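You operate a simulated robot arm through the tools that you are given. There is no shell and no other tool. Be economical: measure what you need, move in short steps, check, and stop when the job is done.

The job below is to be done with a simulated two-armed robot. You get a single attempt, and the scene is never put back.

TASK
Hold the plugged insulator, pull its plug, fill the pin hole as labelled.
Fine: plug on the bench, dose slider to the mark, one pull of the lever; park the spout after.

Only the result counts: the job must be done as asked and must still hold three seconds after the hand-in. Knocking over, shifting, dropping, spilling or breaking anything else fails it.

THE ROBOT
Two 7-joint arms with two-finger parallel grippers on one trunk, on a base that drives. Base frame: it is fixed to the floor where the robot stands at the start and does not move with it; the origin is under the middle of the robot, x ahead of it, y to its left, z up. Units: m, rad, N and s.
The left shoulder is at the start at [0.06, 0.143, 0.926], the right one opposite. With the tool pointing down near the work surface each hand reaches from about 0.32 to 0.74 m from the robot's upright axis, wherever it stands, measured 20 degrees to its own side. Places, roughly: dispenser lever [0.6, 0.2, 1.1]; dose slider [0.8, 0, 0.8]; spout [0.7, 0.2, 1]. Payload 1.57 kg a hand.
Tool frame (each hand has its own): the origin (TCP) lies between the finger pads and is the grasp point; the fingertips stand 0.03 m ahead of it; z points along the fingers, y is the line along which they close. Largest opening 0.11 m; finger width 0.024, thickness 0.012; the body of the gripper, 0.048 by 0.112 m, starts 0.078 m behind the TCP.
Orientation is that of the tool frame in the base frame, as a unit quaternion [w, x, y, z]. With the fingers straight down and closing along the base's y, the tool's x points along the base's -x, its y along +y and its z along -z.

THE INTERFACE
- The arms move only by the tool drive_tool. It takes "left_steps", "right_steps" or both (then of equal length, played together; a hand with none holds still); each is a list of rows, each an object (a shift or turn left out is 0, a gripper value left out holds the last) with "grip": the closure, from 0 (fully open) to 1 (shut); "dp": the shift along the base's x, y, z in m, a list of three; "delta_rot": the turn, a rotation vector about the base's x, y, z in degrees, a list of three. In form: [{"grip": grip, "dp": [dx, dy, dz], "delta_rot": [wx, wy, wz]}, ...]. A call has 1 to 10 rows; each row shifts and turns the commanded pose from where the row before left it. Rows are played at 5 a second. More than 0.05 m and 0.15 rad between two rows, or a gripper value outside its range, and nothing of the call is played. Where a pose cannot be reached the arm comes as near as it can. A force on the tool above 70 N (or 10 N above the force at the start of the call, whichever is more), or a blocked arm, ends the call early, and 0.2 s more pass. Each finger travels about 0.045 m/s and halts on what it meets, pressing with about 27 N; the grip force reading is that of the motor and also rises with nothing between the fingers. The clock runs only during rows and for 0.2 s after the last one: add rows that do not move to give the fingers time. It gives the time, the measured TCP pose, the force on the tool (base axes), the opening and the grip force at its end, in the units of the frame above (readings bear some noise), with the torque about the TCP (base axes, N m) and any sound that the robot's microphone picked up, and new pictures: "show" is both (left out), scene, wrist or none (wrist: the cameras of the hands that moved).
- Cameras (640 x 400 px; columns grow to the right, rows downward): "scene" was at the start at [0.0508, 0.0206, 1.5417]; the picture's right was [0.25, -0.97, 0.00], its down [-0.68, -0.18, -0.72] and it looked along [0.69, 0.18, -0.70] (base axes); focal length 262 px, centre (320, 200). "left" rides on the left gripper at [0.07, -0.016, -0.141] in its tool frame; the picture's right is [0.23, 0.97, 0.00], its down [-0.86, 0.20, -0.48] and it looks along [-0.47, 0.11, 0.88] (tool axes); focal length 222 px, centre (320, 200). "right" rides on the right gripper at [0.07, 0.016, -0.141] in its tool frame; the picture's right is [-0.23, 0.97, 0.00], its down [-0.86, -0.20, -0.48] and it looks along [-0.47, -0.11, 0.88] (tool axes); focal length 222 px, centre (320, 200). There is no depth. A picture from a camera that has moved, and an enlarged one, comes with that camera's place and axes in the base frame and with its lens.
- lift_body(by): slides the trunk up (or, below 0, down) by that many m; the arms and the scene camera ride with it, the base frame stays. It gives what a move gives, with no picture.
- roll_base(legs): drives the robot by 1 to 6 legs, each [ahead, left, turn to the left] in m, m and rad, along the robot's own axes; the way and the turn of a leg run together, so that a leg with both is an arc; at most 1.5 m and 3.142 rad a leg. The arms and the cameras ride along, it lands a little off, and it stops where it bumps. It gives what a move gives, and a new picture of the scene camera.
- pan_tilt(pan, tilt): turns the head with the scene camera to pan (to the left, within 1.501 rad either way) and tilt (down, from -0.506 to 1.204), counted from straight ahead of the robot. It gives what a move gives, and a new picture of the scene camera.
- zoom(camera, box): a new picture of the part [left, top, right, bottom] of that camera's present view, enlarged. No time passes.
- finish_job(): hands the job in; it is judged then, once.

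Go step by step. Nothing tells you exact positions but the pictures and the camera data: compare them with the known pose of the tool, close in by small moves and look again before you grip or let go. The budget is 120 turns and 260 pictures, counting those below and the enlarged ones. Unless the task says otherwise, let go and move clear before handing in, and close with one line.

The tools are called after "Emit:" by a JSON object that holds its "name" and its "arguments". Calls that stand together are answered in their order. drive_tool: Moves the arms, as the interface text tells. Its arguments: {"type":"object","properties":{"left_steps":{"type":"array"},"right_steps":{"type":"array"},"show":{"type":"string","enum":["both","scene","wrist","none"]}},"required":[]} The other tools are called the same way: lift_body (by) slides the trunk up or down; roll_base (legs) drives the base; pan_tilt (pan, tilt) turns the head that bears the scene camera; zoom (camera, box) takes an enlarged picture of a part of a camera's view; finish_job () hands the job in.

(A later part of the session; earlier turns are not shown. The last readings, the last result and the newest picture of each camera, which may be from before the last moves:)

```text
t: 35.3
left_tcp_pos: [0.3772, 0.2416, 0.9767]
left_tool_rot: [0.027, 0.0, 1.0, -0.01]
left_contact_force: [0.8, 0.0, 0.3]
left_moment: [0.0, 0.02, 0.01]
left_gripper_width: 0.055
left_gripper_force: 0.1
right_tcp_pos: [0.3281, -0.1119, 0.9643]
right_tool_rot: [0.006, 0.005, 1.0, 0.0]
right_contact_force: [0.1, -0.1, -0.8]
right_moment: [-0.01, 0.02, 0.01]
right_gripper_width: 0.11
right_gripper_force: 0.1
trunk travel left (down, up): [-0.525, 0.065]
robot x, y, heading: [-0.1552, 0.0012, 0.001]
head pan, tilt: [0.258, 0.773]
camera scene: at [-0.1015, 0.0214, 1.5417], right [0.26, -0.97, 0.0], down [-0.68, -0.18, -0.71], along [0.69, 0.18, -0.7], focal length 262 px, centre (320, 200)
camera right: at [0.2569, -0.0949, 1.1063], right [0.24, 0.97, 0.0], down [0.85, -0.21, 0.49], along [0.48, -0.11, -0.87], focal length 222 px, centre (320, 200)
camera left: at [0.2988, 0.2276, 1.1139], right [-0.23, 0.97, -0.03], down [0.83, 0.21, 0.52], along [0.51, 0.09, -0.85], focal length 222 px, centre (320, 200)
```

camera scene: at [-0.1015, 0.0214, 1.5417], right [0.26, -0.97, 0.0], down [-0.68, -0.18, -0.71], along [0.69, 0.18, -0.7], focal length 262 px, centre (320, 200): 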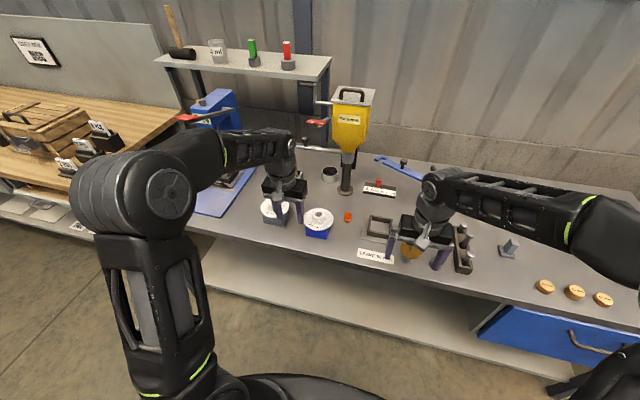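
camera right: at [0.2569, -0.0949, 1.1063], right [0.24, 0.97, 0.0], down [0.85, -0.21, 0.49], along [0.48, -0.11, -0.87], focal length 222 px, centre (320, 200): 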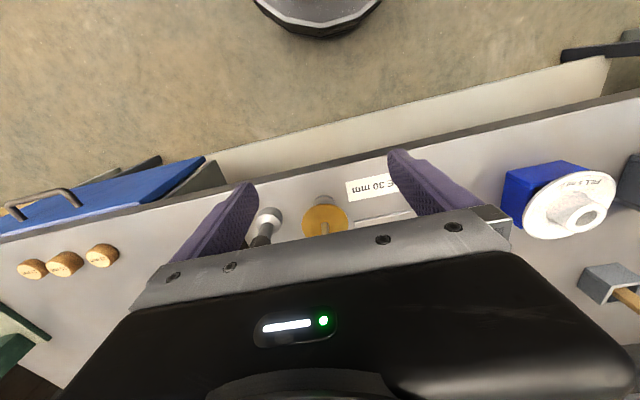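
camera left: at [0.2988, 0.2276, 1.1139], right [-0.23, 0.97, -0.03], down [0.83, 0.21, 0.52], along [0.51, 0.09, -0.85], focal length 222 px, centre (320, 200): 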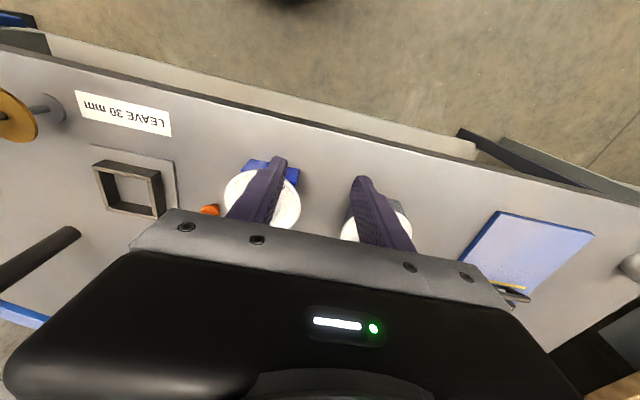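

Both hands are clear. Next I'll pull the left hand back and outward, raise the right a little, and drive 0.2 m ahead so that the slider comes into reach.

Emit:
{"name": "drive_tool", "arguments": {"left_steps": [{"dp": [-0.02, 0.03, 0.005]}, {"dp": [-0.02, 0.03, 0.005]}, {"dp": [-0.02, 0.03, 0.005]}, {"dp": [-0.02, 0.03, 0.005]}, {}], "right_steps": [{"dp": [0.01, 0, 0.015]}, {"dp": [0.01, 0, 0.015]}, {"dp": [0.01, 0, 0.015]}, {}, {}], "show": "none"}}

Emit:
{"name": "roll_base", "arguments": {"legs": [[0.2, 0, 0]]}}

```text
t: 36.5
left_tcp_pos: [0.2962, 0.3608, 0.9996]
left_tool_rot: [0.027, -0.001, 1.0, -0.01]
left_contact_force: [-0.5, 0.3, -0.6]
left_moment: [-0.01, 0.02, 0.01]
left_gripper_width: 0.0552
left_gripper_force: 0.0
right_tcp_pos: [0.3594, -0.1126, 1.0085]
right_tool_rot: [0.006, 0.004, 1.0, 0.002]
right_contact_force: [0.0, -0.3, 0.3]
right_moment: [0.0, 0.01, 0.05]
right_gripper_width: 0.1101
right_gripper_force: 0.0
trunk travel left (down, up): [-0.525, 0.065]
robot x, y, heading: [-0.1513, 0.0006, 0.003]
head pan, tilt: [0.258, 0.773]
```

```text
t: 38.1
left_tcp_pos: [0.5, 0.3599, 0.9983]
left_tool_rot: [0.027, -0.001, 1.0, -0.009]
left_contact_force: [0.5, 0.4, -0.9]
left_moment: [0.02, 0.03, 0.01]
left_gripper_width: 0.0546
left_gripper_force: 0.1
right_tcp_pos: [0.5629, -0.1131, 1.0074]
right_tool_rot: [0.005, 0.006, 1.0, 0.001]
right_contact_force: [0.2, -0.3, -0.1]
right_moment: [-0.03, 0.04, -0.04]
right_gripper_width: 0.1098
right_gripper_force: 0.0
trunk travel left (down, up): [-0.525, 0.065]
robot x, y, heading: [0.0521, 0.0007, -0.002]
head pan, tilt: [0.258, 0.773]
camera scene: at [0.1023, 0.0209, 1.5416], right [0.26, -0.97, 0.0], down [-0.68, -0.18, -0.71], along [0.69, 0.18, -0.7], focal length 262 px, centre (320, 200)
```

scene: 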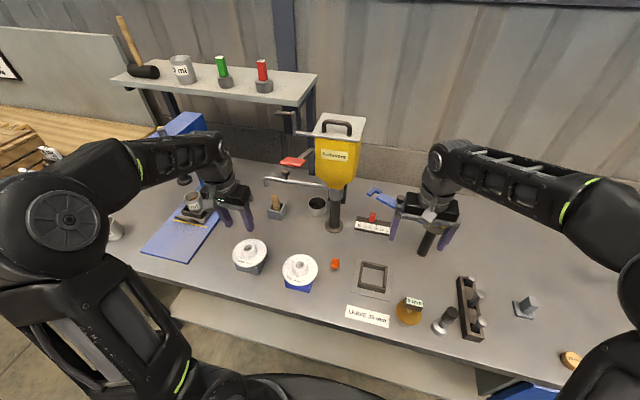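

The hands are where I want them. I'll check the slider area with both cameras before going there, since the blue lever is close by.

Emit:
{"name": "zoom", "arguments": {"camera": "scene", "box": [340, 165, 470, 265]}}

Emit:
{"name": "zoom", "arguments": {"camera": "right", "box": [160, 0, 640, 300]}}

Emit:
{"name": "zoom", "arguments": {"camera": "left", "box": [0, 0, 640, 400]}}

```text
4.00 times, centred on (405, 215) of scene
camera zoom: at [0.1023, 0.0209, 1.5416], right [0.26, -0.97, 0.0], down [-0.68, -0.18, -0.71], along [0.69, 0.18, -0.7], focal length 1049 px, centre (-20, 140)
```

zoom: 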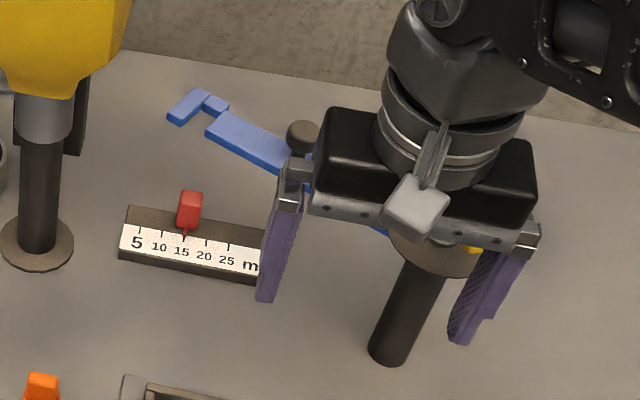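

```text
1.33 times, centred on (400, 150) of right
camera zoom: at [0.491, -0.0968, 1.1498], right [0.24, 0.97, 0.01], down [0.85, -0.21, 0.49], along [0.47, -0.11, -0.87], focal length 296 px, centre (213, 267)
```

zoom: 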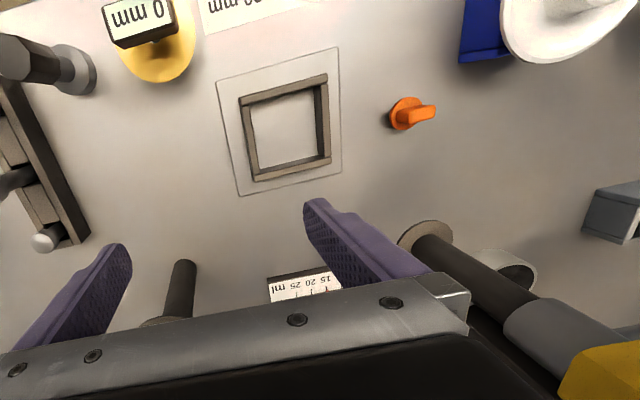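

```text
1.00 times, centred on (320, 200) of left (not enlarged: the box is as wide or as high as the picture)
camera zoom: at [0.423, 0.3462, 1.1347], right [-0.23, 0.97, -0.03], down [0.83, 0.21, 0.52], along [0.51, 0.09, -0.85], focal length 222 px, centre (320, 200)
```

zoom: 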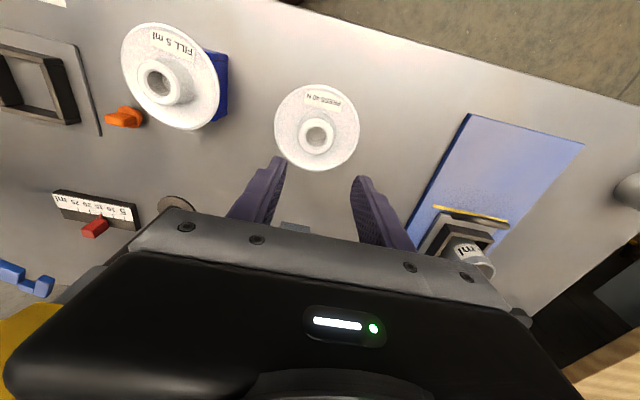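

The blue lever's end lies at (0.77, 0.017, 0.95), just above the slider knob at (0.757, 0, 0.84), so I must come in low from the front. I'll swing the right hand to y=0 and pitch it to 30° below horizontal.

Emit:
{"name": "drive_tool", "arguments": {"right_steps": [{"dp": [-0.02, 0.03, 0], "grip": 0.5}, {"dp": [-0.02, 0.03, 0], "delta_rot": [0, -8.5, 0]}, {"dp": [0, 0.03, 0], "delta_rot": [0, -8.5, 0]}, {"dp": [0, 0.022, 0], "delta_rot": [0, -8.5, 0]}, {"delta_rot": [0, -8.5, 0]}, {"delta_rot": [0, -8.5, 0]}, {"delta_rot": [0, -8.5, 0]}, {"dp": [0, 0, -0.02], "delta_rot": [0, -8.5, 0]}, {}]}}

```text
t: 40.1
left_tcp_pos: [0.5, 0.3591, 0.9985]
left_tool_rot: [0.028, 0.0, 1.0, -0.01]
left_contact_force: [0.1, 0.4, -0.3]
left_moment: [-0.02, -0.02, 0.01]
left_gripper_width: 0.0548
left_gripper_force: 0.0
right_tcp_pos: [0.5213, -0.0018, 0.9868]
right_tool_rot: [0.502, 0.005, 0.865, 0.004]
right_contact_force: [-0.4, -0.2, -0.9]
right_moment: [0.01, -0.03, 0.01]
right_gripper_width: 0.0552
right_gripper_force: 0.0
trunk travel left (down, up): [-0.525, 0.065]
robot x, y, heading: [0.0518, -0.0002, -0.003]
head pan, tilt: [0.258, 0.773]
camera scene: at [0.1003, 0.0206, 1.5417], right [0.26, -0.97, 0.0], down [-0.68, -0.18, -0.72], along [0.69, 0.18, -0.7], focal length 262 px, centre (320, 200)
camera right: at [0.3636, 0.0139, 0.9992], right [0.12, 0.97, 0.21], down [0.01, -0.21, 0.98], along [0.99, -0.11, -0.03], focal length 222 px, centre (320, 200)
```

scene: 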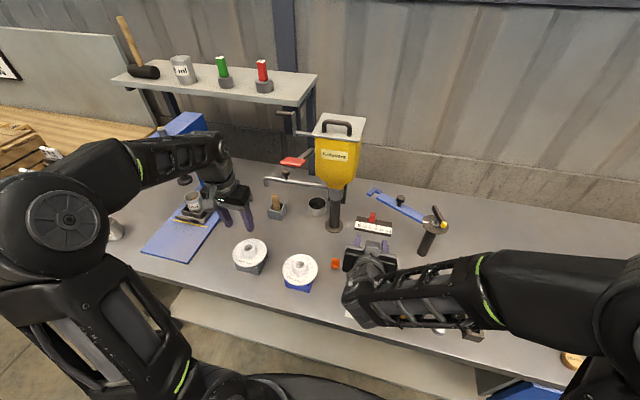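
right: 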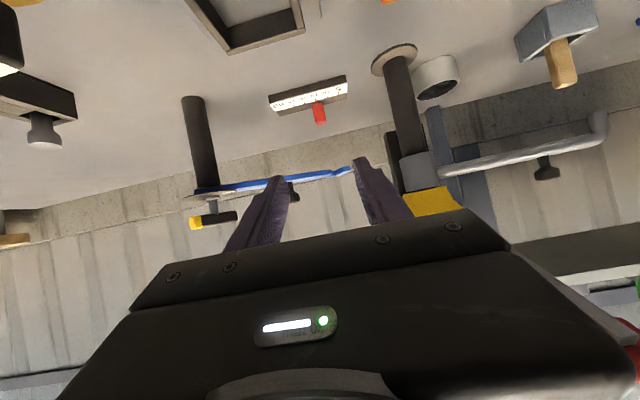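

The knob is confirmed at (0.757, 0.0, 0.836). I'll move in low along the fingers' line and look again before gripping.

Emit:
{"name": "drive_tool", "arguments": {"right_steps": [{"dp": [0.035, 0.001, -0.025]}, {"dp": [0.035, 0.001, -0.025]}, {"dp": [0.035, 0, -0.02]}, {"dp": [0.03, 0, -0.015]}, {}]}}

Emit:
{"name": "zoom", "arguments": {"camera": "right", "box": [220, 40, 420, 220]}}

Emit:
{"name": "zoom", "arguments": {"camera": "scene", "box": [330, 175, 450, 265]}}

```text
t: 41.3
left_tcp_pos: [0.4997, 0.3585, 0.9983]
left_tool_rot: [0.027, 0.0, 1.0, -0.009]
left_contact_force: [-0.5, 0.1, -1.1]
left_moment: [-0.02, 0.03, 0.04]
left_gripper_width: 0.0548
left_gripper_force: 0.0
right_tcp_pos: [0.6558, -0.0025, 0.9041]
right_tool_rot: [0.502, 0.004, 0.865, 0.004]
right_contact_force: [0.3, 0.5, -0.3]
right_moment: [0.04, 0.0, -0.01]
right_gripper_width: 0.0551
right_gripper_force: 0.0
trunk travel left (down, up): [-0.525, 0.065]
robot x, y, heading: [0.0523, 0.0024, 0.001]
head pan, tilt: [0.258, 0.773]
camera scene: at [0.1005, 0.0209, 1.5417], right [0.26, -0.97, 0.0], down [-0.68, -0.18, -0.72], along [0.69, 0.18, -0.7], focal length 262 px, centre (320, 200)
camera right: at [0.4982, 0.0152, 0.9154], right [0.12, 0.97, 0.21], down [0.01, -0.21, 0.98], along [0.99, -0.11, -0.03], focal length 222 px, centre (320, 200)
```

scene: 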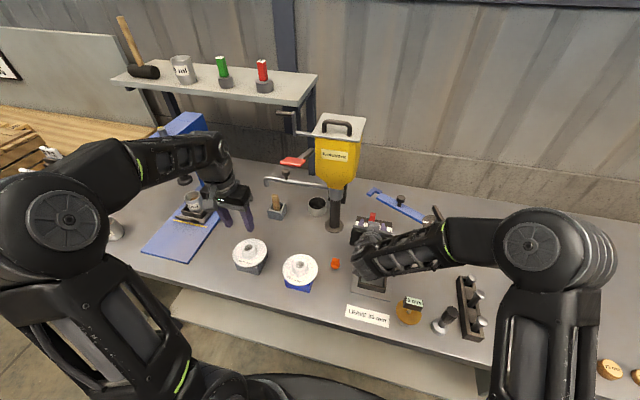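
right: 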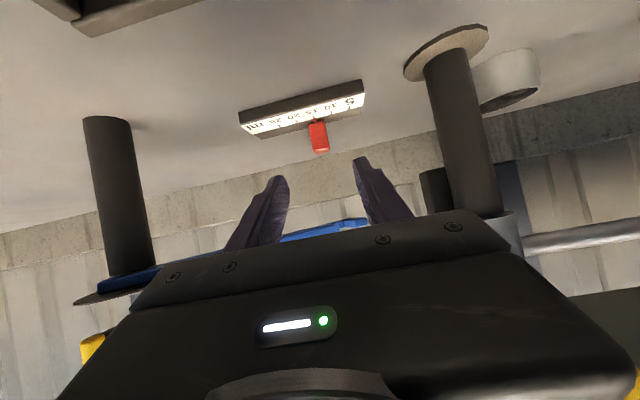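

```text
2.22 times, centred on (320, 130) of right
camera zoom: at [0.4982, 0.0152, 0.9154], right [0.12, 0.97, 0.21], down [0.01, -0.21, 0.98], along [0.99, -0.11, -0.03], focal length 494 px, centre (320, 356)
```

zoom: 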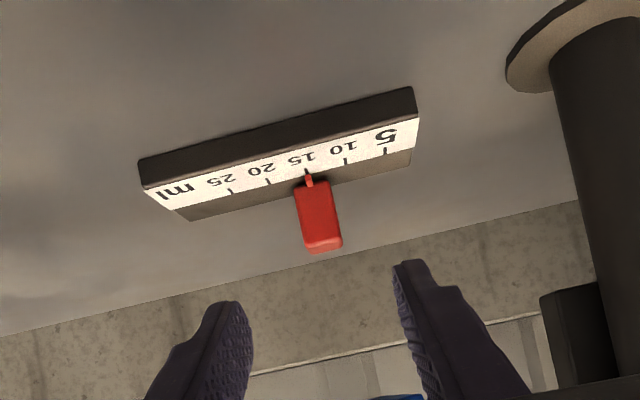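

```text
4.44 times, centred on (390, 220) of scene
camera zoom: at [0.1005, 0.0209, 1.5417], right [0.26, -0.97, 0.0], down [-0.68, -0.18, -0.72], along [0.69, 0.18, -0.7], focal length 1166 px, centre (9, 111)
```

zoom: 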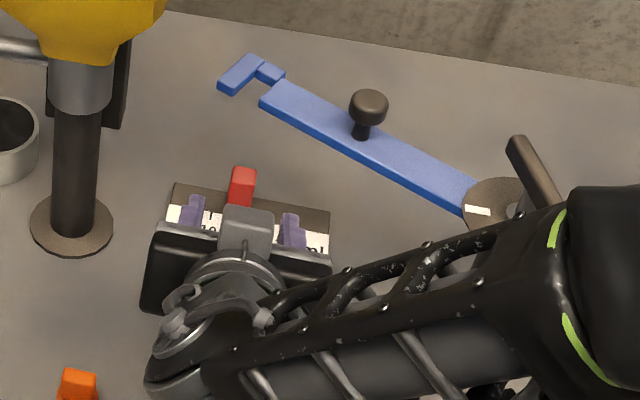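

The fingers are centred on the knob, which spans z 0.816–0.850. Advancing to straddle it.

Emit:
{"name": "drive_tool", "arguments": {"right_steps": [{"dp": [0.025, 0.001, -0.018]}, {"dp": [0.025, 0.001, -0.018]}, {"dp": [0.018, 0.001, -0.012]}, {"dp": [0.012, 0, -0.008]}, {}]}}

Emit:
{"name": "zoom", "arguments": {"camera": "right", "box": [220, 60, 420, 240]}}

Emit:
{"name": "zoom", "arguments": {"camera": "scene", "box": [340, 195, 410, 245]}}

```text
t: 42.5
left_tcp_pos: [0.4995, 0.3598, 0.9989]
left_tool_rot: [0.028, 0.0, 1.0, -0.01]
left_contact_force: [0.0, -0.2, 0.5]
left_moment: [-0.03, 0.01, 0.02]
left_gripper_width: 0.055
left_gripper_force: 0.0
right_tcp_pos: [0.7358, 0.0029, 0.8468]
right_tool_rot: [0.501, 0.004, 0.865, 0.003]
right_contact_force: [0.3, 0.5, 0.4]
right_moment: [-0.02, 0.0, -0.04]
right_gripper_width: 0.0548
right_gripper_force: 0.1
trunk travel left (down, up): [-0.525, 0.065]
robot x, y, heading: [0.0473, 0.0031, 0.002]
head pan, tilt: [0.258, 0.773]
camera scene: at [0.1007, 0.021, 1.5417], right [0.26, -0.97, 0.0], down [-0.68, -0.18, -0.72], along [0.69, 0.18, -0.7], focal length 262 px, centre (320, 200)
camera right: at [0.5786, 0.02, 0.8584], right [0.12, 0.97, 0.21], down [0.01, -0.21, 0.98], along [0.99, -0.11, -0.03], focal length 222 px, centre (320, 200)
```

scene: 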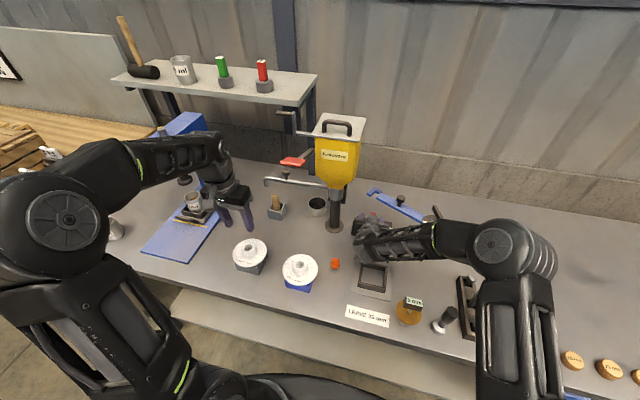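
right: 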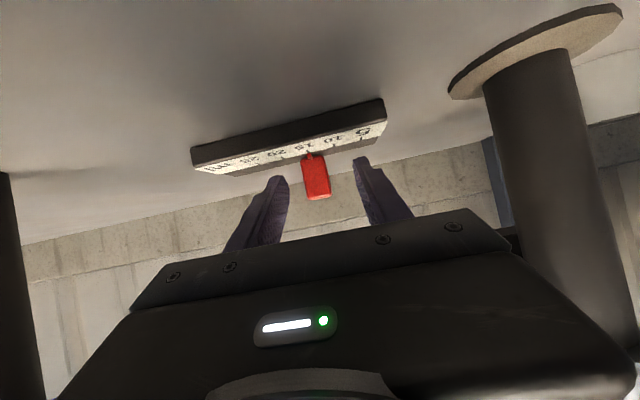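

```text
2.22 times, centred on (320, 150) of right
camera zoom: at [0.5786, 0.02, 0.8584], right [0.12, 0.97, 0.21], down [0.01, -0.21, 0.98], along [0.99, -0.11, -0.03], focal length 494 px, centre (320, 311)
```

zoom: 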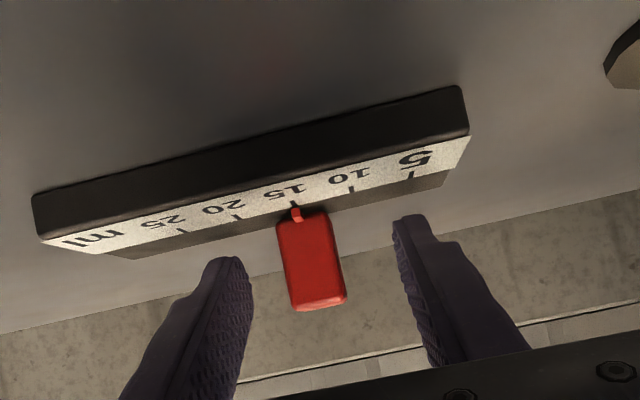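

```text
8.00 times, centred on (375, 220) of scene
camera zoom: at [0.1007, 0.021, 1.5417], right [0.26, -0.97, 0.0], down [-0.68, -0.18, -0.72], along [0.69, 0.18, -0.7], focal length 2098 px, centre (-120, 40)
```

zoom: 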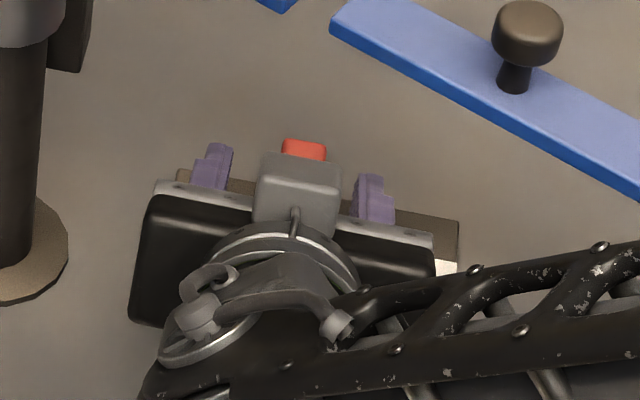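

The fingers straddle the knob and it sits about 4 mm toward −y. I'll correct that and close.

Emit:
{"name": "drive_tool", "arguments": {"right_steps": [{"dp": [0.002, -0.004, 0]}, {"grip": 0.65}, {"grip": 0.8}, {"grip": 0.9}, {}], "show": "wrist"}}

Emit:
{"name": "zoom", "arguments": {"camera": "right", "box": [220, 60, 420, 240]}}

```text
t: 43.7
left_tcp_pos: [0.4996, 0.3605, 0.9982]
left_tool_rot: [0.028, 0.001, 1.0, -0.01]
left_contact_force: [-0.1, -0.2, 0.4]
left_moment: [-0.01, 0.02, -0.03]
left_gripper_width: 0.0548
left_gripper_force: 0.0
right_tcp_pos: [0.7388, 0.001, 0.8471]
right_tool_rot: [0.501, 0.003, 0.865, 0.004]
right_contact_force: [1.2, 2.0, -0.1]
right_moment: [-0.52, 0.1, 0.1]
right_gripper_width: 0.019
right_gripper_force: 28.2
trunk travel left (down, up): [-0.525, 0.065]
robot x, y, heading: [0.05, 0.0015, 0.001]
head pan, tilt: [0.258, 0.773]
camera right: at [0.5805, 0.0161, 0.8584], right [0.12, 0.97, 0.21], down [0.01, -0.21, 0.98], along [0.99, -0.11, -0.03], focal length 222 px, centre (320, 200)
```

right: 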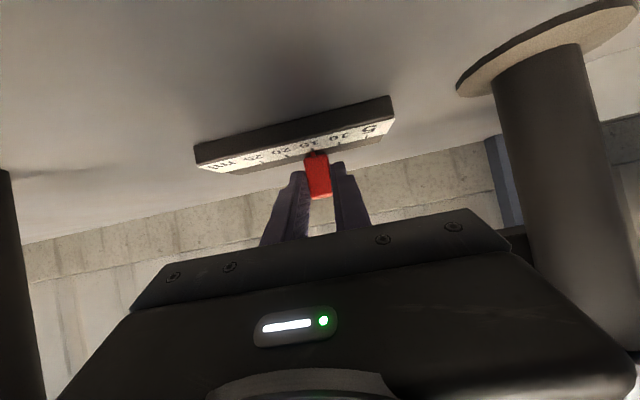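

```text
2.22 times, centred on (320, 150) of right
camera zoom: at [0.5805, 0.0161, 0.8584], right [0.12, 0.97, 0.21], down [0.01, -0.21, 0.98], along [0.99, -0.11, -0.03], focal length 494 px, centre (320, 311)
```

zoom: 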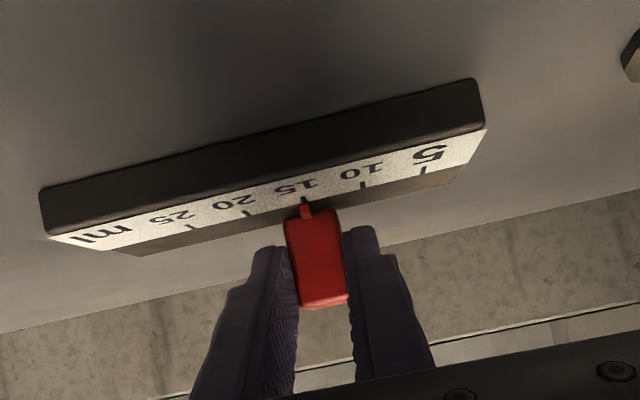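

Knob gripped. Sliding toward 5 (+y), first 36 mm.

Emit:
{"name": "drive_tool", "arguments": {"right_steps": [{"dp": [0, 0.01, 0]}, {"dp": [0, 0.013, 0]}, {"dp": [0, 0.013, 0]}, {}, {}], "show": "wrist"}}

Emit:
{"name": "zoom", "arguments": {"camera": "right", "box": [240, 100, 360, 200]}}

Emit:
{"name": "zoom", "arguments": {"camera": "scene", "box": [340, 195, 410, 245]}}

```text
t: 44.9
left_tcp_pos: [0.4981, 0.3601, 0.9986]
left_tool_rot: [0.027, 0.0, 1.0, -0.01]
left_contact_force: [-0.2, -0.4, 0.6]
left_moment: [-0.04, 0.01, 0.0]
left_gripper_width: 0.0549
left_gripper_force: 0.1
right_tcp_pos: [0.738, 0.0374, 0.8479]
right_tool_rot: [0.501, 0.004, 0.865, 0.004]
right_contact_force: [-8.5, 2.0, 2.6]
right_moment: [-0.51, 0.04, 0.21]
right_gripper_width: 0.0192
right_gripper_force: 33.4
trunk travel left (down, up): [-0.525, 0.065]
robot x, y, heading: [0.0501, 0.0014, -0.001]
head pan, tilt: [0.258, 0.773]
camera right: at [0.5805, 0.0539, 0.8584], right [0.11, 0.97, 0.21], down [0.01, -0.21, 0.98], along [0.99, -0.11, -0.03], focal length 222 px, centre (320, 200)
```

right: 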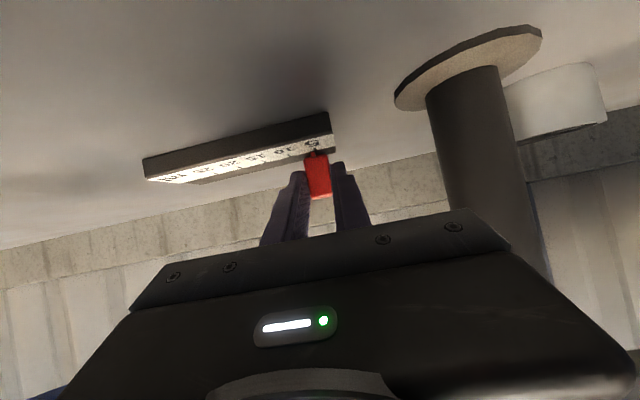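

```text
4.00 times, centred on (300, 150) of right
camera zoom: at [0.5805, 0.0539, 0.8584], right [0.11, 0.97, 0.21], down [0.01, -0.21, 0.98], along [0.99, -0.11, -0.03], focal length 888 px, centre (400, 400)
```

zoom: 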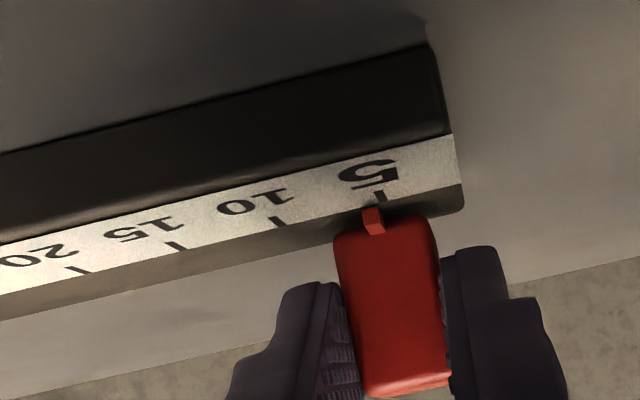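

```text
8.00 times, centred on (375, 220) of scene
camera zoom: at [0.0994, 0.0214, 1.5417], right [0.26, -0.97, 0.0], down [-0.68, -0.18, -0.72], along [0.69, 0.18, -0.7], focal length 2098 px, centre (-120, 40)
```

zoom: 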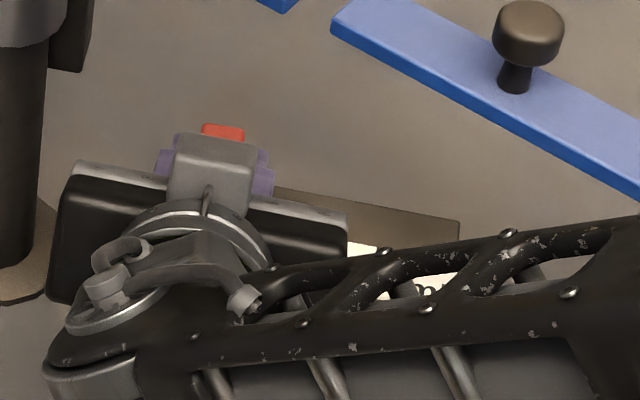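

The pointer is about 2–3 mm short of the 5 mark; nudging on.

Emit:
{"name": "drive_tool", "arguments": {"right_steps": [{"dp": [0, 0.0025, 0]}, {}, {}], "show": "none"}}

Emit:
{"name": "zoom", "arguments": {"camera": "right", "box": [280, 120, 350, 180]}}

```text
t: 45.7
left_tcp_pos: [0.4995, 0.36, 0.9981]
left_tool_rot: [0.028, 0.001, 1.0, -0.009]
left_contact_force: [-0.7, 0.4, 0.0]
left_moment: [0.0, -0.01, 0.02]
left_gripper_width: 0.0551
left_gripper_force: 0.2
right_tcp_pos: [0.7378, 0.0382, 0.8479]
right_tool_rot: [0.501, 0.004, 0.865, 0.004]
right_contact_force: [-10.2, 2.0, -0.1]
right_moment: [-0.66, 0.02, 0.01]
right_gripper_width: 0.0191
right_gripper_force: 33.2
trunk travel left (down, up): [-0.525, 0.065]
robot x, y, heading: [0.0532, 0.0039, 0.003]
head pan, tilt: [0.258, 0.773]
```

```text
6.67 times, centred on (315, 150) of right
camera zoom: at [0.5806, 0.0558, 0.8585], right [0.12, 0.97, 0.21], down [0.01, -0.21, 0.98], along [0.99, -0.11, -0.03], focal length 1481 px, centre (353, 533)
```

zoom: 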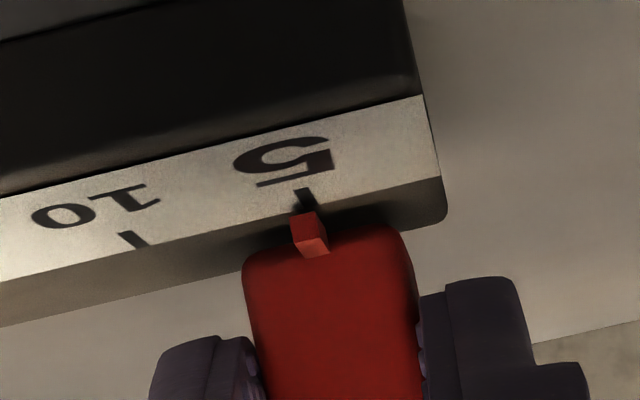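

Almost on: about 1 mm more.

Emit:
{"name": "drive_tool", "arguments": {"right_steps": [{"dp": [0, 0.001, 0]}, {}], "show": "none"}}

Emit:
{"name": "zoom", "arguments": {"camera": "right", "box": [280, 120, 350, 180]}}

```text
t: 46.3
left_tcp_pos: [0.5003, 0.3614, 0.998]
left_tool_rot: [0.028, 0.001, 1.0, -0.01]
left_contact_force: [1.3, -0.2, -0.2]
left_moment: [0.01, 0.01, 0.03]
left_gripper_width: 0.0552
left_gripper_force: 0.2
right_tcp_pos: [0.7383, 0.0401, 0.8478]
right_tool_rot: [0.501, 0.004, 0.865, 0.004]
right_contact_force: [-10.2, 1.9, -4.2]
right_moment: [-0.67, -0.03, 0.07]
right_gripper_width: 0.0192
right_gripper_force: 33.5
trunk travel left (down, up): [-0.525, 0.065]
robot x, y, heading: [0.049, -0.0016, 0.001]
head pan, tilt: [0.258, 0.773]
```

```text
6.67 times, centred on (315, 150) of right
camera zoom: at [0.5806, 0.0564, 0.8586], right [0.12, 0.97, 0.21], down [0.01, -0.21, 0.98], along [0.99, -0.11, -0.03], focal length 1481 px, centre (353, 533)
```

zoom: 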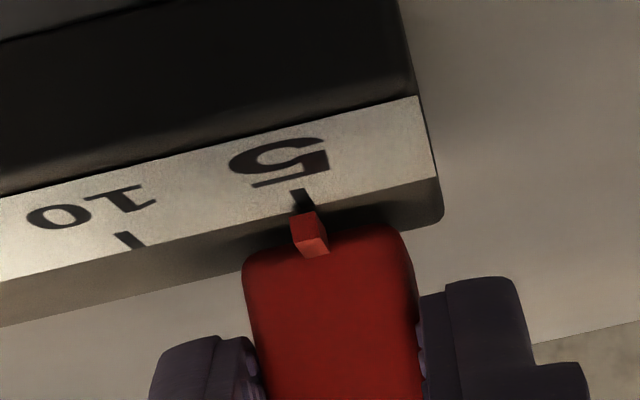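

The pointer appears on the mark. I'll release, back straight out and verify from the scene camera.

Emit:
{"name": "drive_tool", "arguments": {"right_steps": [{"grip": 0.8}, {"grip": 0.6}, {"grip": 0.5}, {"dp": [-0.026, 0, 0.015]}, {"dp": [-0.035, 0, 0.02]}, {"dp": [-0.04, 0, 0.025]}, {"dp": [-0.04, -0.02, 0.02]}, {"dp": [-0.03, -0.03, 0.01]}, {}], "show": "scene"}}

Emit:
{"name": "zoom", "arguments": {"camera": "scene", "box": [350, 205, 400, 240]}}

Emit:
{"name": "zoom", "arguments": {"camera": "right", "box": [250, 70, 390, 160]}}

```text
t: 48.3
left_tcp_pos: [0.5005, 0.3602, 0.9974]
left_tool_rot: [0.027, 0.0, 1.0, -0.01]
left_contact_force: [-0.5, -0.3, 1.2]
left_moment: [-0.02, -0.03, 0.01]
left_gripper_width: 0.055
left_gripper_force: 0.0
right_tcp_pos: [0.5658, -0.0117, 0.9373]
right_tool_rot: [0.502, 0.004, 0.865, 0.004]
right_contact_force: [0.4, 0.6, -0.8]
right_moment: [0.0, 0.02, 0.04]
right_gripper_width: 0.0553
right_gripper_force: 0.0
trunk travel left (down, up): [-0.525, 0.065]
robot x, y, heading: [0.0539, 0.0039, 0.005]
head pan, tilt: [0.258, 0.773]
camera scene: at [0.1012, 0.0212, 1.5416], right [0.26, -0.97, 0.0], down [-0.68, -0.18, -0.71], along [0.69, 0.18, -0.7], focal length 262 px, centre (320, 200)
```

scene: 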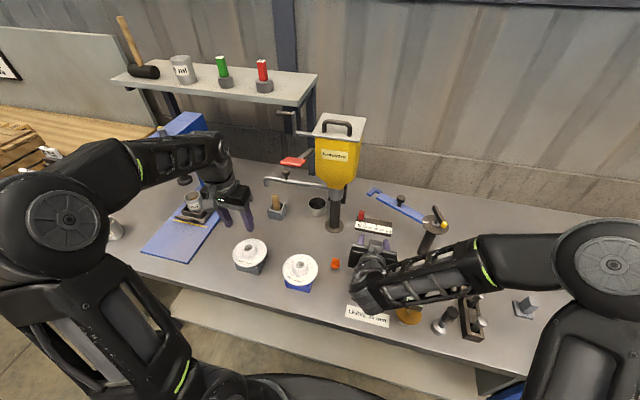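

```text
11.43 times, centred on (375, 222) of scene
camera zoom: at [0.1012, 0.0212, 1.5416], right [0.26, -0.97, 0.0], down [-0.68, -0.18, -0.71], along [0.69, 0.18, -0.7], focal length 2997 px, centre (-309, -57)
```

zoom: 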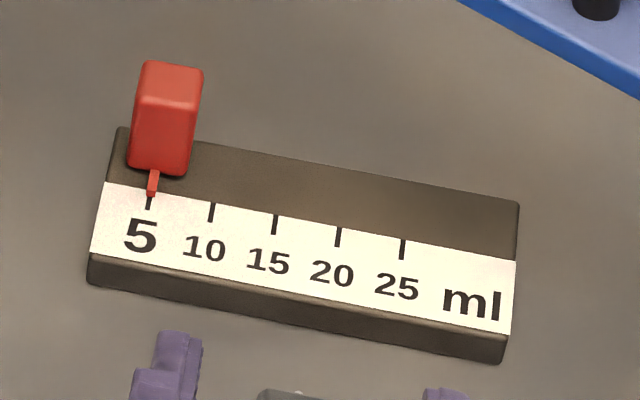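

```text
4.44 times, centred on (320, 115) of right
camera zoom: at [0.4096, 0.0057, 0.9483], right [0.12, 0.97, 0.21], down [0.01, -0.21, 0.98], along [0.99, -0.11, -0.03], focal length 987 px, centre (320, 578)
```

zoom: 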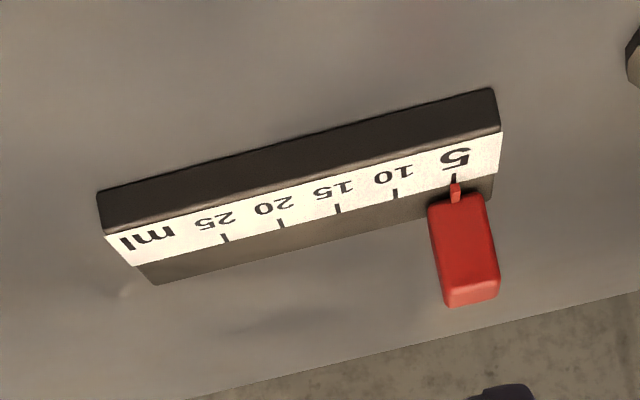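

The slider is exactly on 5. Next is the spout, so I'll look at it and the lever to fix their heights.

Emit:
{"name": "zoom", "arguments": {"camera": "scene", "box": [250, 120, 370, 210]}}

Emit:
{"name": "zoom", "arguments": {"camera": "right", "box": [320, 40, 640, 260]}}

```text
4.44 times, centred on (310, 165) of scene
camera zoom: at [0.1012, 0.0212, 1.5416], right [0.26, -0.97, 0.0], down [-0.68, -0.18, -0.71], along [0.69, 0.18, -0.7], focal length 1166 px, centre (364, 356)
```

zoom: 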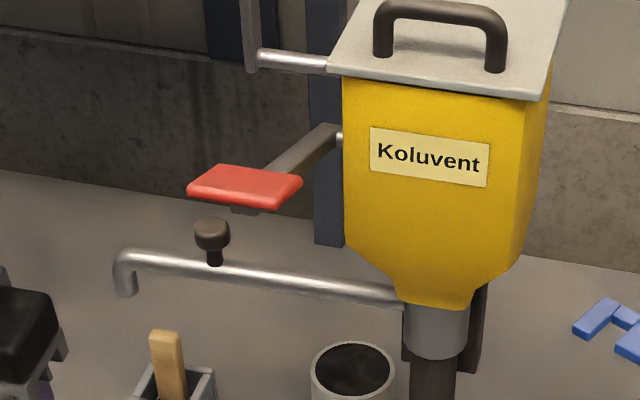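

```text
1.82 times, centred on (480, 150) of right
camera zoom: at [0.4096, 0.0057, 0.9483], right [0.12, 0.97, 0.21], down [0.01, -0.21, 0.98], along [0.99, -0.11, -0.03], focal length 404 px, centre (29, 291)
```

zoom: 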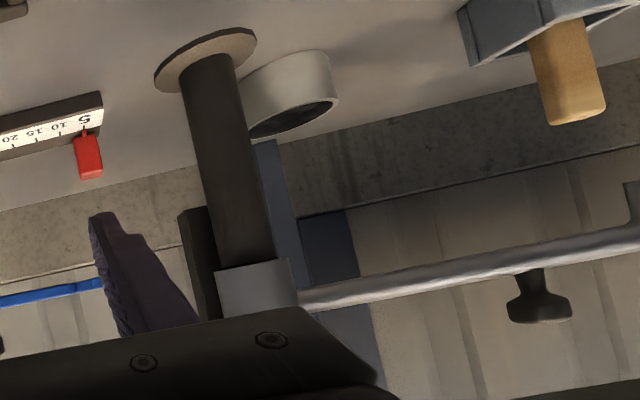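

Knob head is near (0.717, 0.302, 1.012), the outlet is at z≈0.955 and the lever pad is near (0.59, 0.217, 1.16). I'll turn the left hand to point nearly level, forward and slightly right, and bring the right hand back out of the way.

Emit:
{"name": "drive_tool", "arguments": {"left_steps": [{"delta_rot": [0, 0, -7.5]}, {"delta_rot": [0, 0, -7.5]}, {"delta_rot": [0, 0, -7.5]}, {"delta_rot": [0, 0, -7.5]}, {"delta_rot": [-4.25, -7.36, 0]}, {"delta_rot": [-4.25, -7.36, 0]}, {"delta_rot": [-4.25, -7.36, 0]}, {"delta_rot": [-4.25, -7.36, 0]}, {"delta_rot": [-4.25, -7.36, 0]}, {"delta_rot": [-4.25, -7.36, 0]}], "right_steps": [{"dp": [-0.02, -0.02, 0.01]}, {"dp": [-0.02, -0.02, 0.01]}, {"dp": [-0.02, -0.02, 0.01], "delta_rot": [0, 8, 0]}, {"dp": [0, -0.02, 0.01], "delta_rot": [0, 8, 0]}, {"dp": [0, -0.02, 0], "delta_rot": [0, 8, 0]}, {"dp": [0, -0.02, 0], "delta_rot": [0, 8, 0]}, {"dp": [0, -0.02, 0], "delta_rot": [0, 8, 0]}, {"delta_rot": [0, 8, 0]}, {"delta_rot": [0, 8, 0]}, {}], "show": "none"}}

Emit:
{"name": "drive_tool", "arguments": {"left_steps": [{"dp": [0, 0, 0.01], "delta_rot": [-4.25, -7.36, 0]}, {"dp": [0, 0, 0.01], "delta_rot": [-4.25, -7.36, 0]}, {"dp": [0, 0, 0.01], "delta_rot": [-4.25, -7.36, 0]}, {}]}}

```text
t: 50.5
left_tcp_pos: [0.499, 0.3599, 0.9975]
left_tool_rot: [0.439, 0.234, 0.859, -0.126]
left_contact_force: [-0.6, 0.2, -0.4]
left_moment: [0.01, 0.0, 0.0]
left_gripper_width: 0.0548
left_gripper_force: 0.2
right_tcp_pos: [0.516, -0.1462, 0.9799]
right_tool_rot: [0.036, 0.005, 0.999, 0.001]
right_contact_force: [-0.7, 0.0, -0.2]
right_moment: [0.02, 0.01, 0.0]
right_gripper_width: 0.0549
right_gripper_force: 0.0
right hand out of reach, approached as far as the arm can: row 3
trunk travel left (down, up): [-0.525, 0.065]
robot x, y, heading: [0.0499, -0.0018, -0.002]
head pan, tilt: [0.258, 0.773]
```

```text
t: 51.5
left_tcp_pos: [0.4987, 0.3591, 1.0284]
left_tool_rot: [0.617, 0.205, 0.74, -0.173]
left_contact_force: [-0.1, -0.6, 0.8]
left_moment: [0.0, 0.02, 0.0]
left_gripper_width: 0.055
left_gripper_force: 0.0
right_tcp_pos: [0.5158, -0.1459, 0.9785]
right_tool_rot: [0.037, 0.005, 0.999, 0.002]
right_contact_force: [-0.2, -0.4, 0.7]
right_moment: [0.04, 0.03, 0.04]
right_gripper_width: 0.0548
right_gripper_force: 0.0
trunk travel left (down, up): [-0.525, 0.065]
robot x, y, heading: [0.0504, 0.0038, 0.002]
head pan, tilt: [0.258, 0.773]
camera scene: at [0.1006, 0.0207, 1.5417], right [0.26, -0.97, 0.0], down [-0.68, -0.18, -0.72], along [0.69, 0.18, -0.7], focal length 262 px, centre (320, 200)
camera left: at [0.3604, 0.4235, 0.9838], right [0.47, 0.85, -0.23], down [-0.17, 0.34, 0.93], along [0.87, -0.39, 0.3], focal length 222 px, centre (320, 200)
```

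scene: 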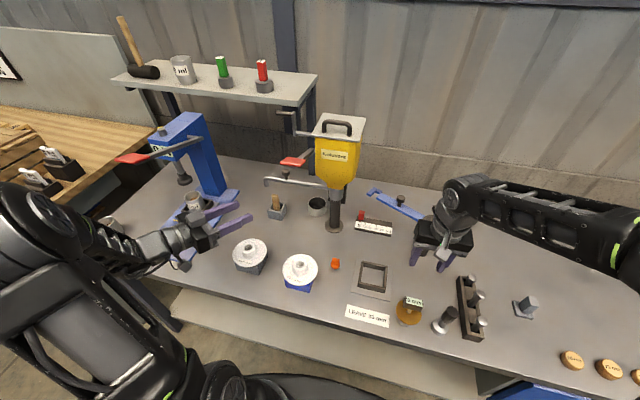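
left: 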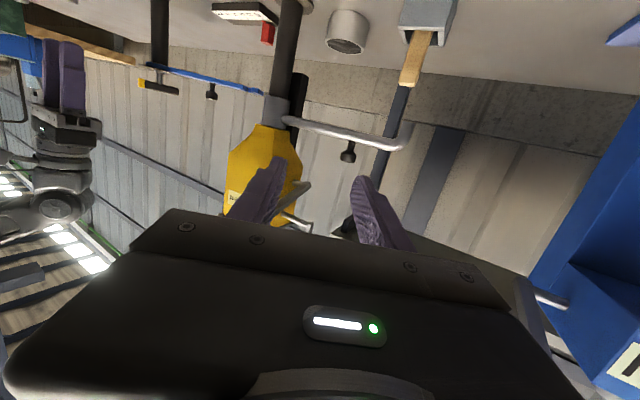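

The left hand is level. I'll use its camera to refine the knob, the outlet and the lever.

Emit:
{"name": "zoom", "arguments": {"camera": "left", "box": [220, 80, 440, 230]}}

```text
2.67 times, centred on (330, 155) of left
camera zoom: at [0.3604, 0.4235, 0.9838], right [0.47, 0.85, -0.23], down [-0.17, 0.34, 0.93], along [0.87, -0.39, 0.3], focal length 592 px, centre (293, 320)
```

zoom: 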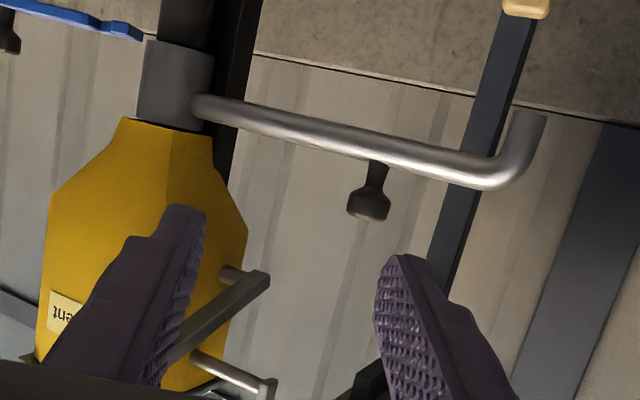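

Knob refined to (0.717, 0.298, 1.016). I'll move to the pre-grasp, then look.

Emit:
{"name": "drive_tool", "arguments": {"left_steps": [{"dp": [0.04, -0.003, 0.002]}, {"dp": [0.04, -0.004, 0.002]}, {"dp": [0.04, -0.004, 0.002]}, {"dp": [0.025, -0.01, -0.002]}, {}]}}

Emit:
{"name": "zoom", "arguments": {"camera": "left", "box": [220, 100, 440, 250]}}

Emit:
{"name": "zoom", "arguments": {"camera": "scene", "box": [240, 140, 340, 210]}}

```text
t: 52.7
left_tcp_pos: [0.6456, 0.3378, 1.0301]
left_tool_rot: [0.617, 0.204, 0.74, -0.172]
left_contact_force: [0.6, 0.4, 0.1]
left_moment: [0.01, 0.03, 0.0]
left_gripper_width: 0.0549
left_gripper_force: 0.1
right_tcp_pos: [0.5154, -0.1463, 0.9795]
right_tool_rot: [0.037, 0.006, 0.999, 0.001]
right_contact_force: [-1.2, 0.1, -1.1]
right_moment: [-0.02, 0.01, 0.01]
right_gripper_width: 0.0551
right_gripper_force: 0.1
trunk travel left (down, up): [-0.525, 0.065]
robot x, y, heading: [0.049, -0.0006, 0.004]
head pan, tilt: [0.258, 0.773]
camera scene: at [0.1006, 0.021, 1.5417], right [0.26, -0.97, 0.0], down [-0.68, -0.18, -0.72], along [0.69, 0.18, -0.7], focal length 262 px, centre (320, 200)
camera left: at [0.5062, 0.4022, 0.9863], right [0.47, 0.85, -0.23], down [-0.17, 0.34, 0.93], along [0.87, -0.39, 0.3], focal length 222 px, centre (320, 200)
```

scene: 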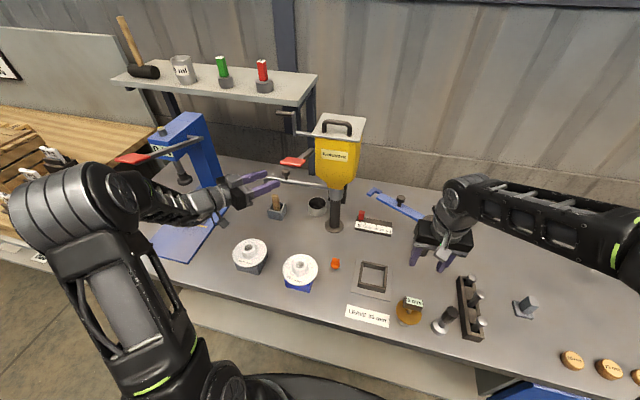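
left: 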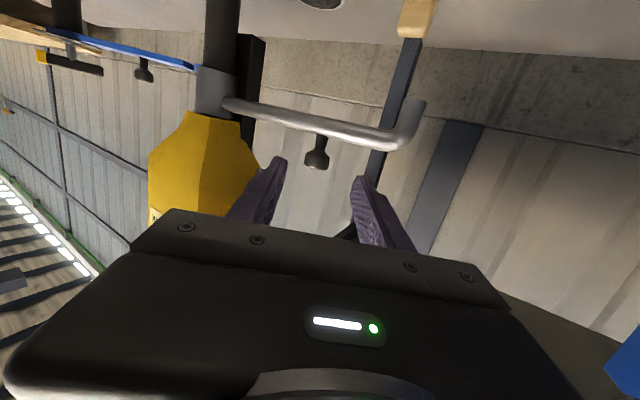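

```text
2.67 times, centred on (330, 175) of left
camera zoom: at [0.5062, 0.4022, 0.9863], right [0.47, 0.85, -0.23], down [-0.17, 0.34, 0.93], along [0.87, -0.39, 0.3], focal length 592 px, centre (293, 267)
```

zoom: 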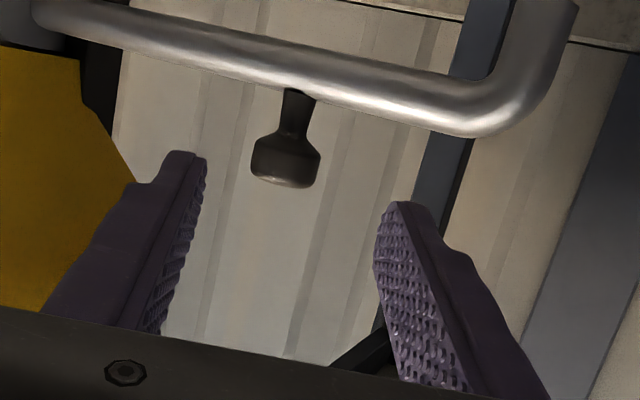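

```text
5.71 times, centred on (290, 175) of scene
camera zoom: at [0.1006, 0.021, 1.5417], right [0.26, -0.97, 0.0], down [-0.68, -0.18, -0.72], along [0.69, 0.18, -0.7], focal length 1499 px, centre (491, 343)
```

zoom: 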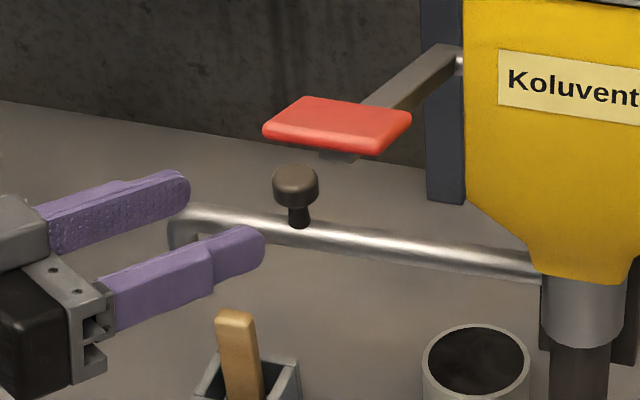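

Perfectly in line. Advancing 7 cm along the fingers and then closing on the knob.

Emit:
{"name": "drive_tool", "arguments": {"left_steps": [{"dp": [0.021, -0.0127, -0.003]}, {"dp": [0.02, -0.0122, -0.003]}, {"dp": [0.02, -0.0121, -0.003]}, {}], "show": "wrist"}}

Emit:
{"name": "zoom", "arguments": {"camera": "left", "box": [220, 100, 440, 250]}}

Emit:
{"name": "zoom", "arguments": {"camera": "scene", "box": [240, 140, 340, 210]}}

```text
t: 53.7
left_tcp_pos: [0.707, 0.3007, 1.0233]
left_tool_rot: [0.617, 0.204, 0.741, -0.172]
left_contact_force: [0.3, 0.0, -0.4]
left_moment: [-0.03, -0.02, -0.01]
left_gripper_width: 0.0551
left_gripper_force: 0.1
right_tcp_pos: [0.5153, -0.146, 0.9798]
right_tool_rot: [0.037, 0.006, 0.999, 0.002]
right_contact_force: [-0.4, -0.2, 0.3]
right_moment: [-0.03, 0.0, 0.0]
right_gripper_width: 0.0551
right_gripper_force: 0.0
trunk travel left (down, up): [-0.525, 0.065]
robot x, y, heading: [0.0539, 0.0001, 0.006]
head pan, tilt: [0.258, 0.773]
camera left: at [0.5676, 0.3653, 0.9793], right [0.47, 0.85, -0.23], down [-0.17, 0.34, 0.93], along [0.87, -0.39, 0.3], focal length 222 px, centre (320, 200)
```

left: 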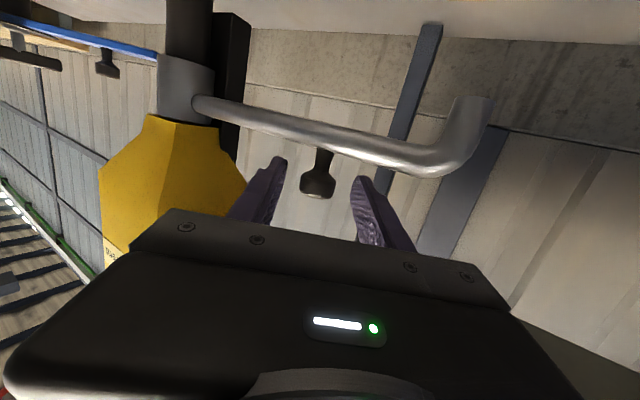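

```text
2.67 times, centred on (330, 175) of left
camera zoom: at [0.5676, 0.3653, 0.9793], right [0.47, 0.85, -0.23], down [-0.17, 0.34, 0.93], along [0.87, -0.39, 0.3], focal length 592 px, centre (293, 267)
```

zoom: 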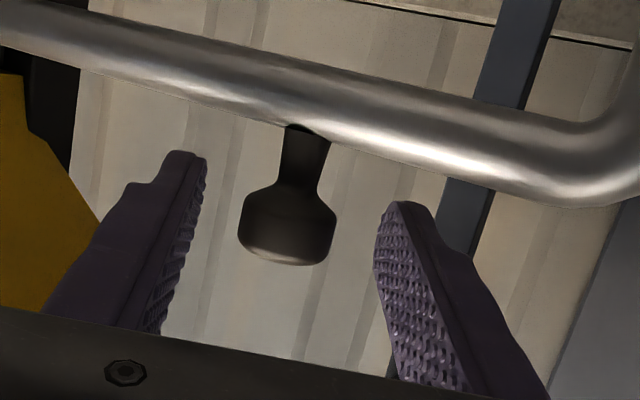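

```text
5.71 times, centred on (290, 175) of scene
camera zoom: at [0.1006, 0.021, 1.5417], right [0.26, -0.97, 0.0], down [-0.68, -0.18, -0.72], along [0.69, 0.18, -0.7], focal length 1499 px, centre (491, 343)
```

zoom: 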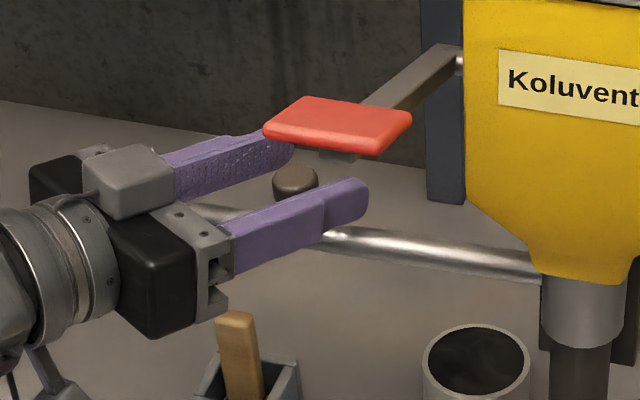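

The knob head lies between the pads; closing.

Emit:
{"name": "drive_tool", "arguments": {"left_steps": [{"grip": 0.65}, {"grip": 0.78}, {"grip": 0.88}, {}], "show": "wrist"}}

```text
t: 54.7
left_tcp_pos: [0.7063, 0.3, 1.0246]
left_tool_rot: [0.617, 0.205, 0.74, -0.174]
left_contact_force: [-0.7, -6.2, -1.2]
left_moment: [-0.07, -0.19, -0.02]
left_gripper_width: 0.0257
left_gripper_force: 29.5
right_tcp_pos: [0.515, -0.148, 0.9801]
right_tool_rot: [0.036, 0.006, 0.999, 0.001]
right_contact_force: [0.8, 0.0, 0.1]
right_moment: [0.0, -0.02, -0.04]
right_gripper_width: 0.055
right_gripper_force: 0.0
trunk travel left (down, up): [-0.525, 0.065]
robot x, y, heading: [0.0477, -0.0013, 0.003]
head pan, tilt: [0.258, 0.773]
camera left: at [0.5677, 0.3641, 0.9795], right [0.47, 0.85, -0.23], down [-0.17, 0.34, 0.93], along [0.87, -0.4, 0.3], focal length 222 px, centre (320, 200)
```

left: 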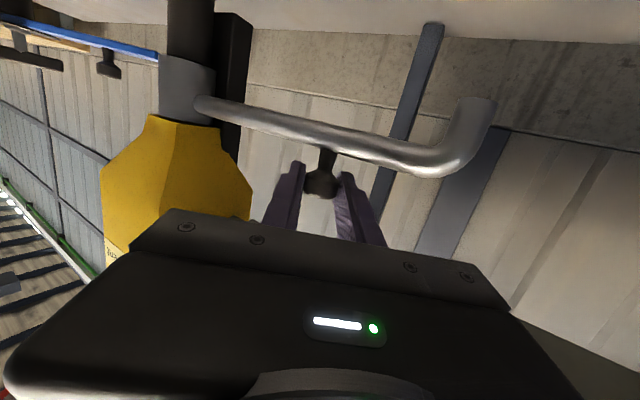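

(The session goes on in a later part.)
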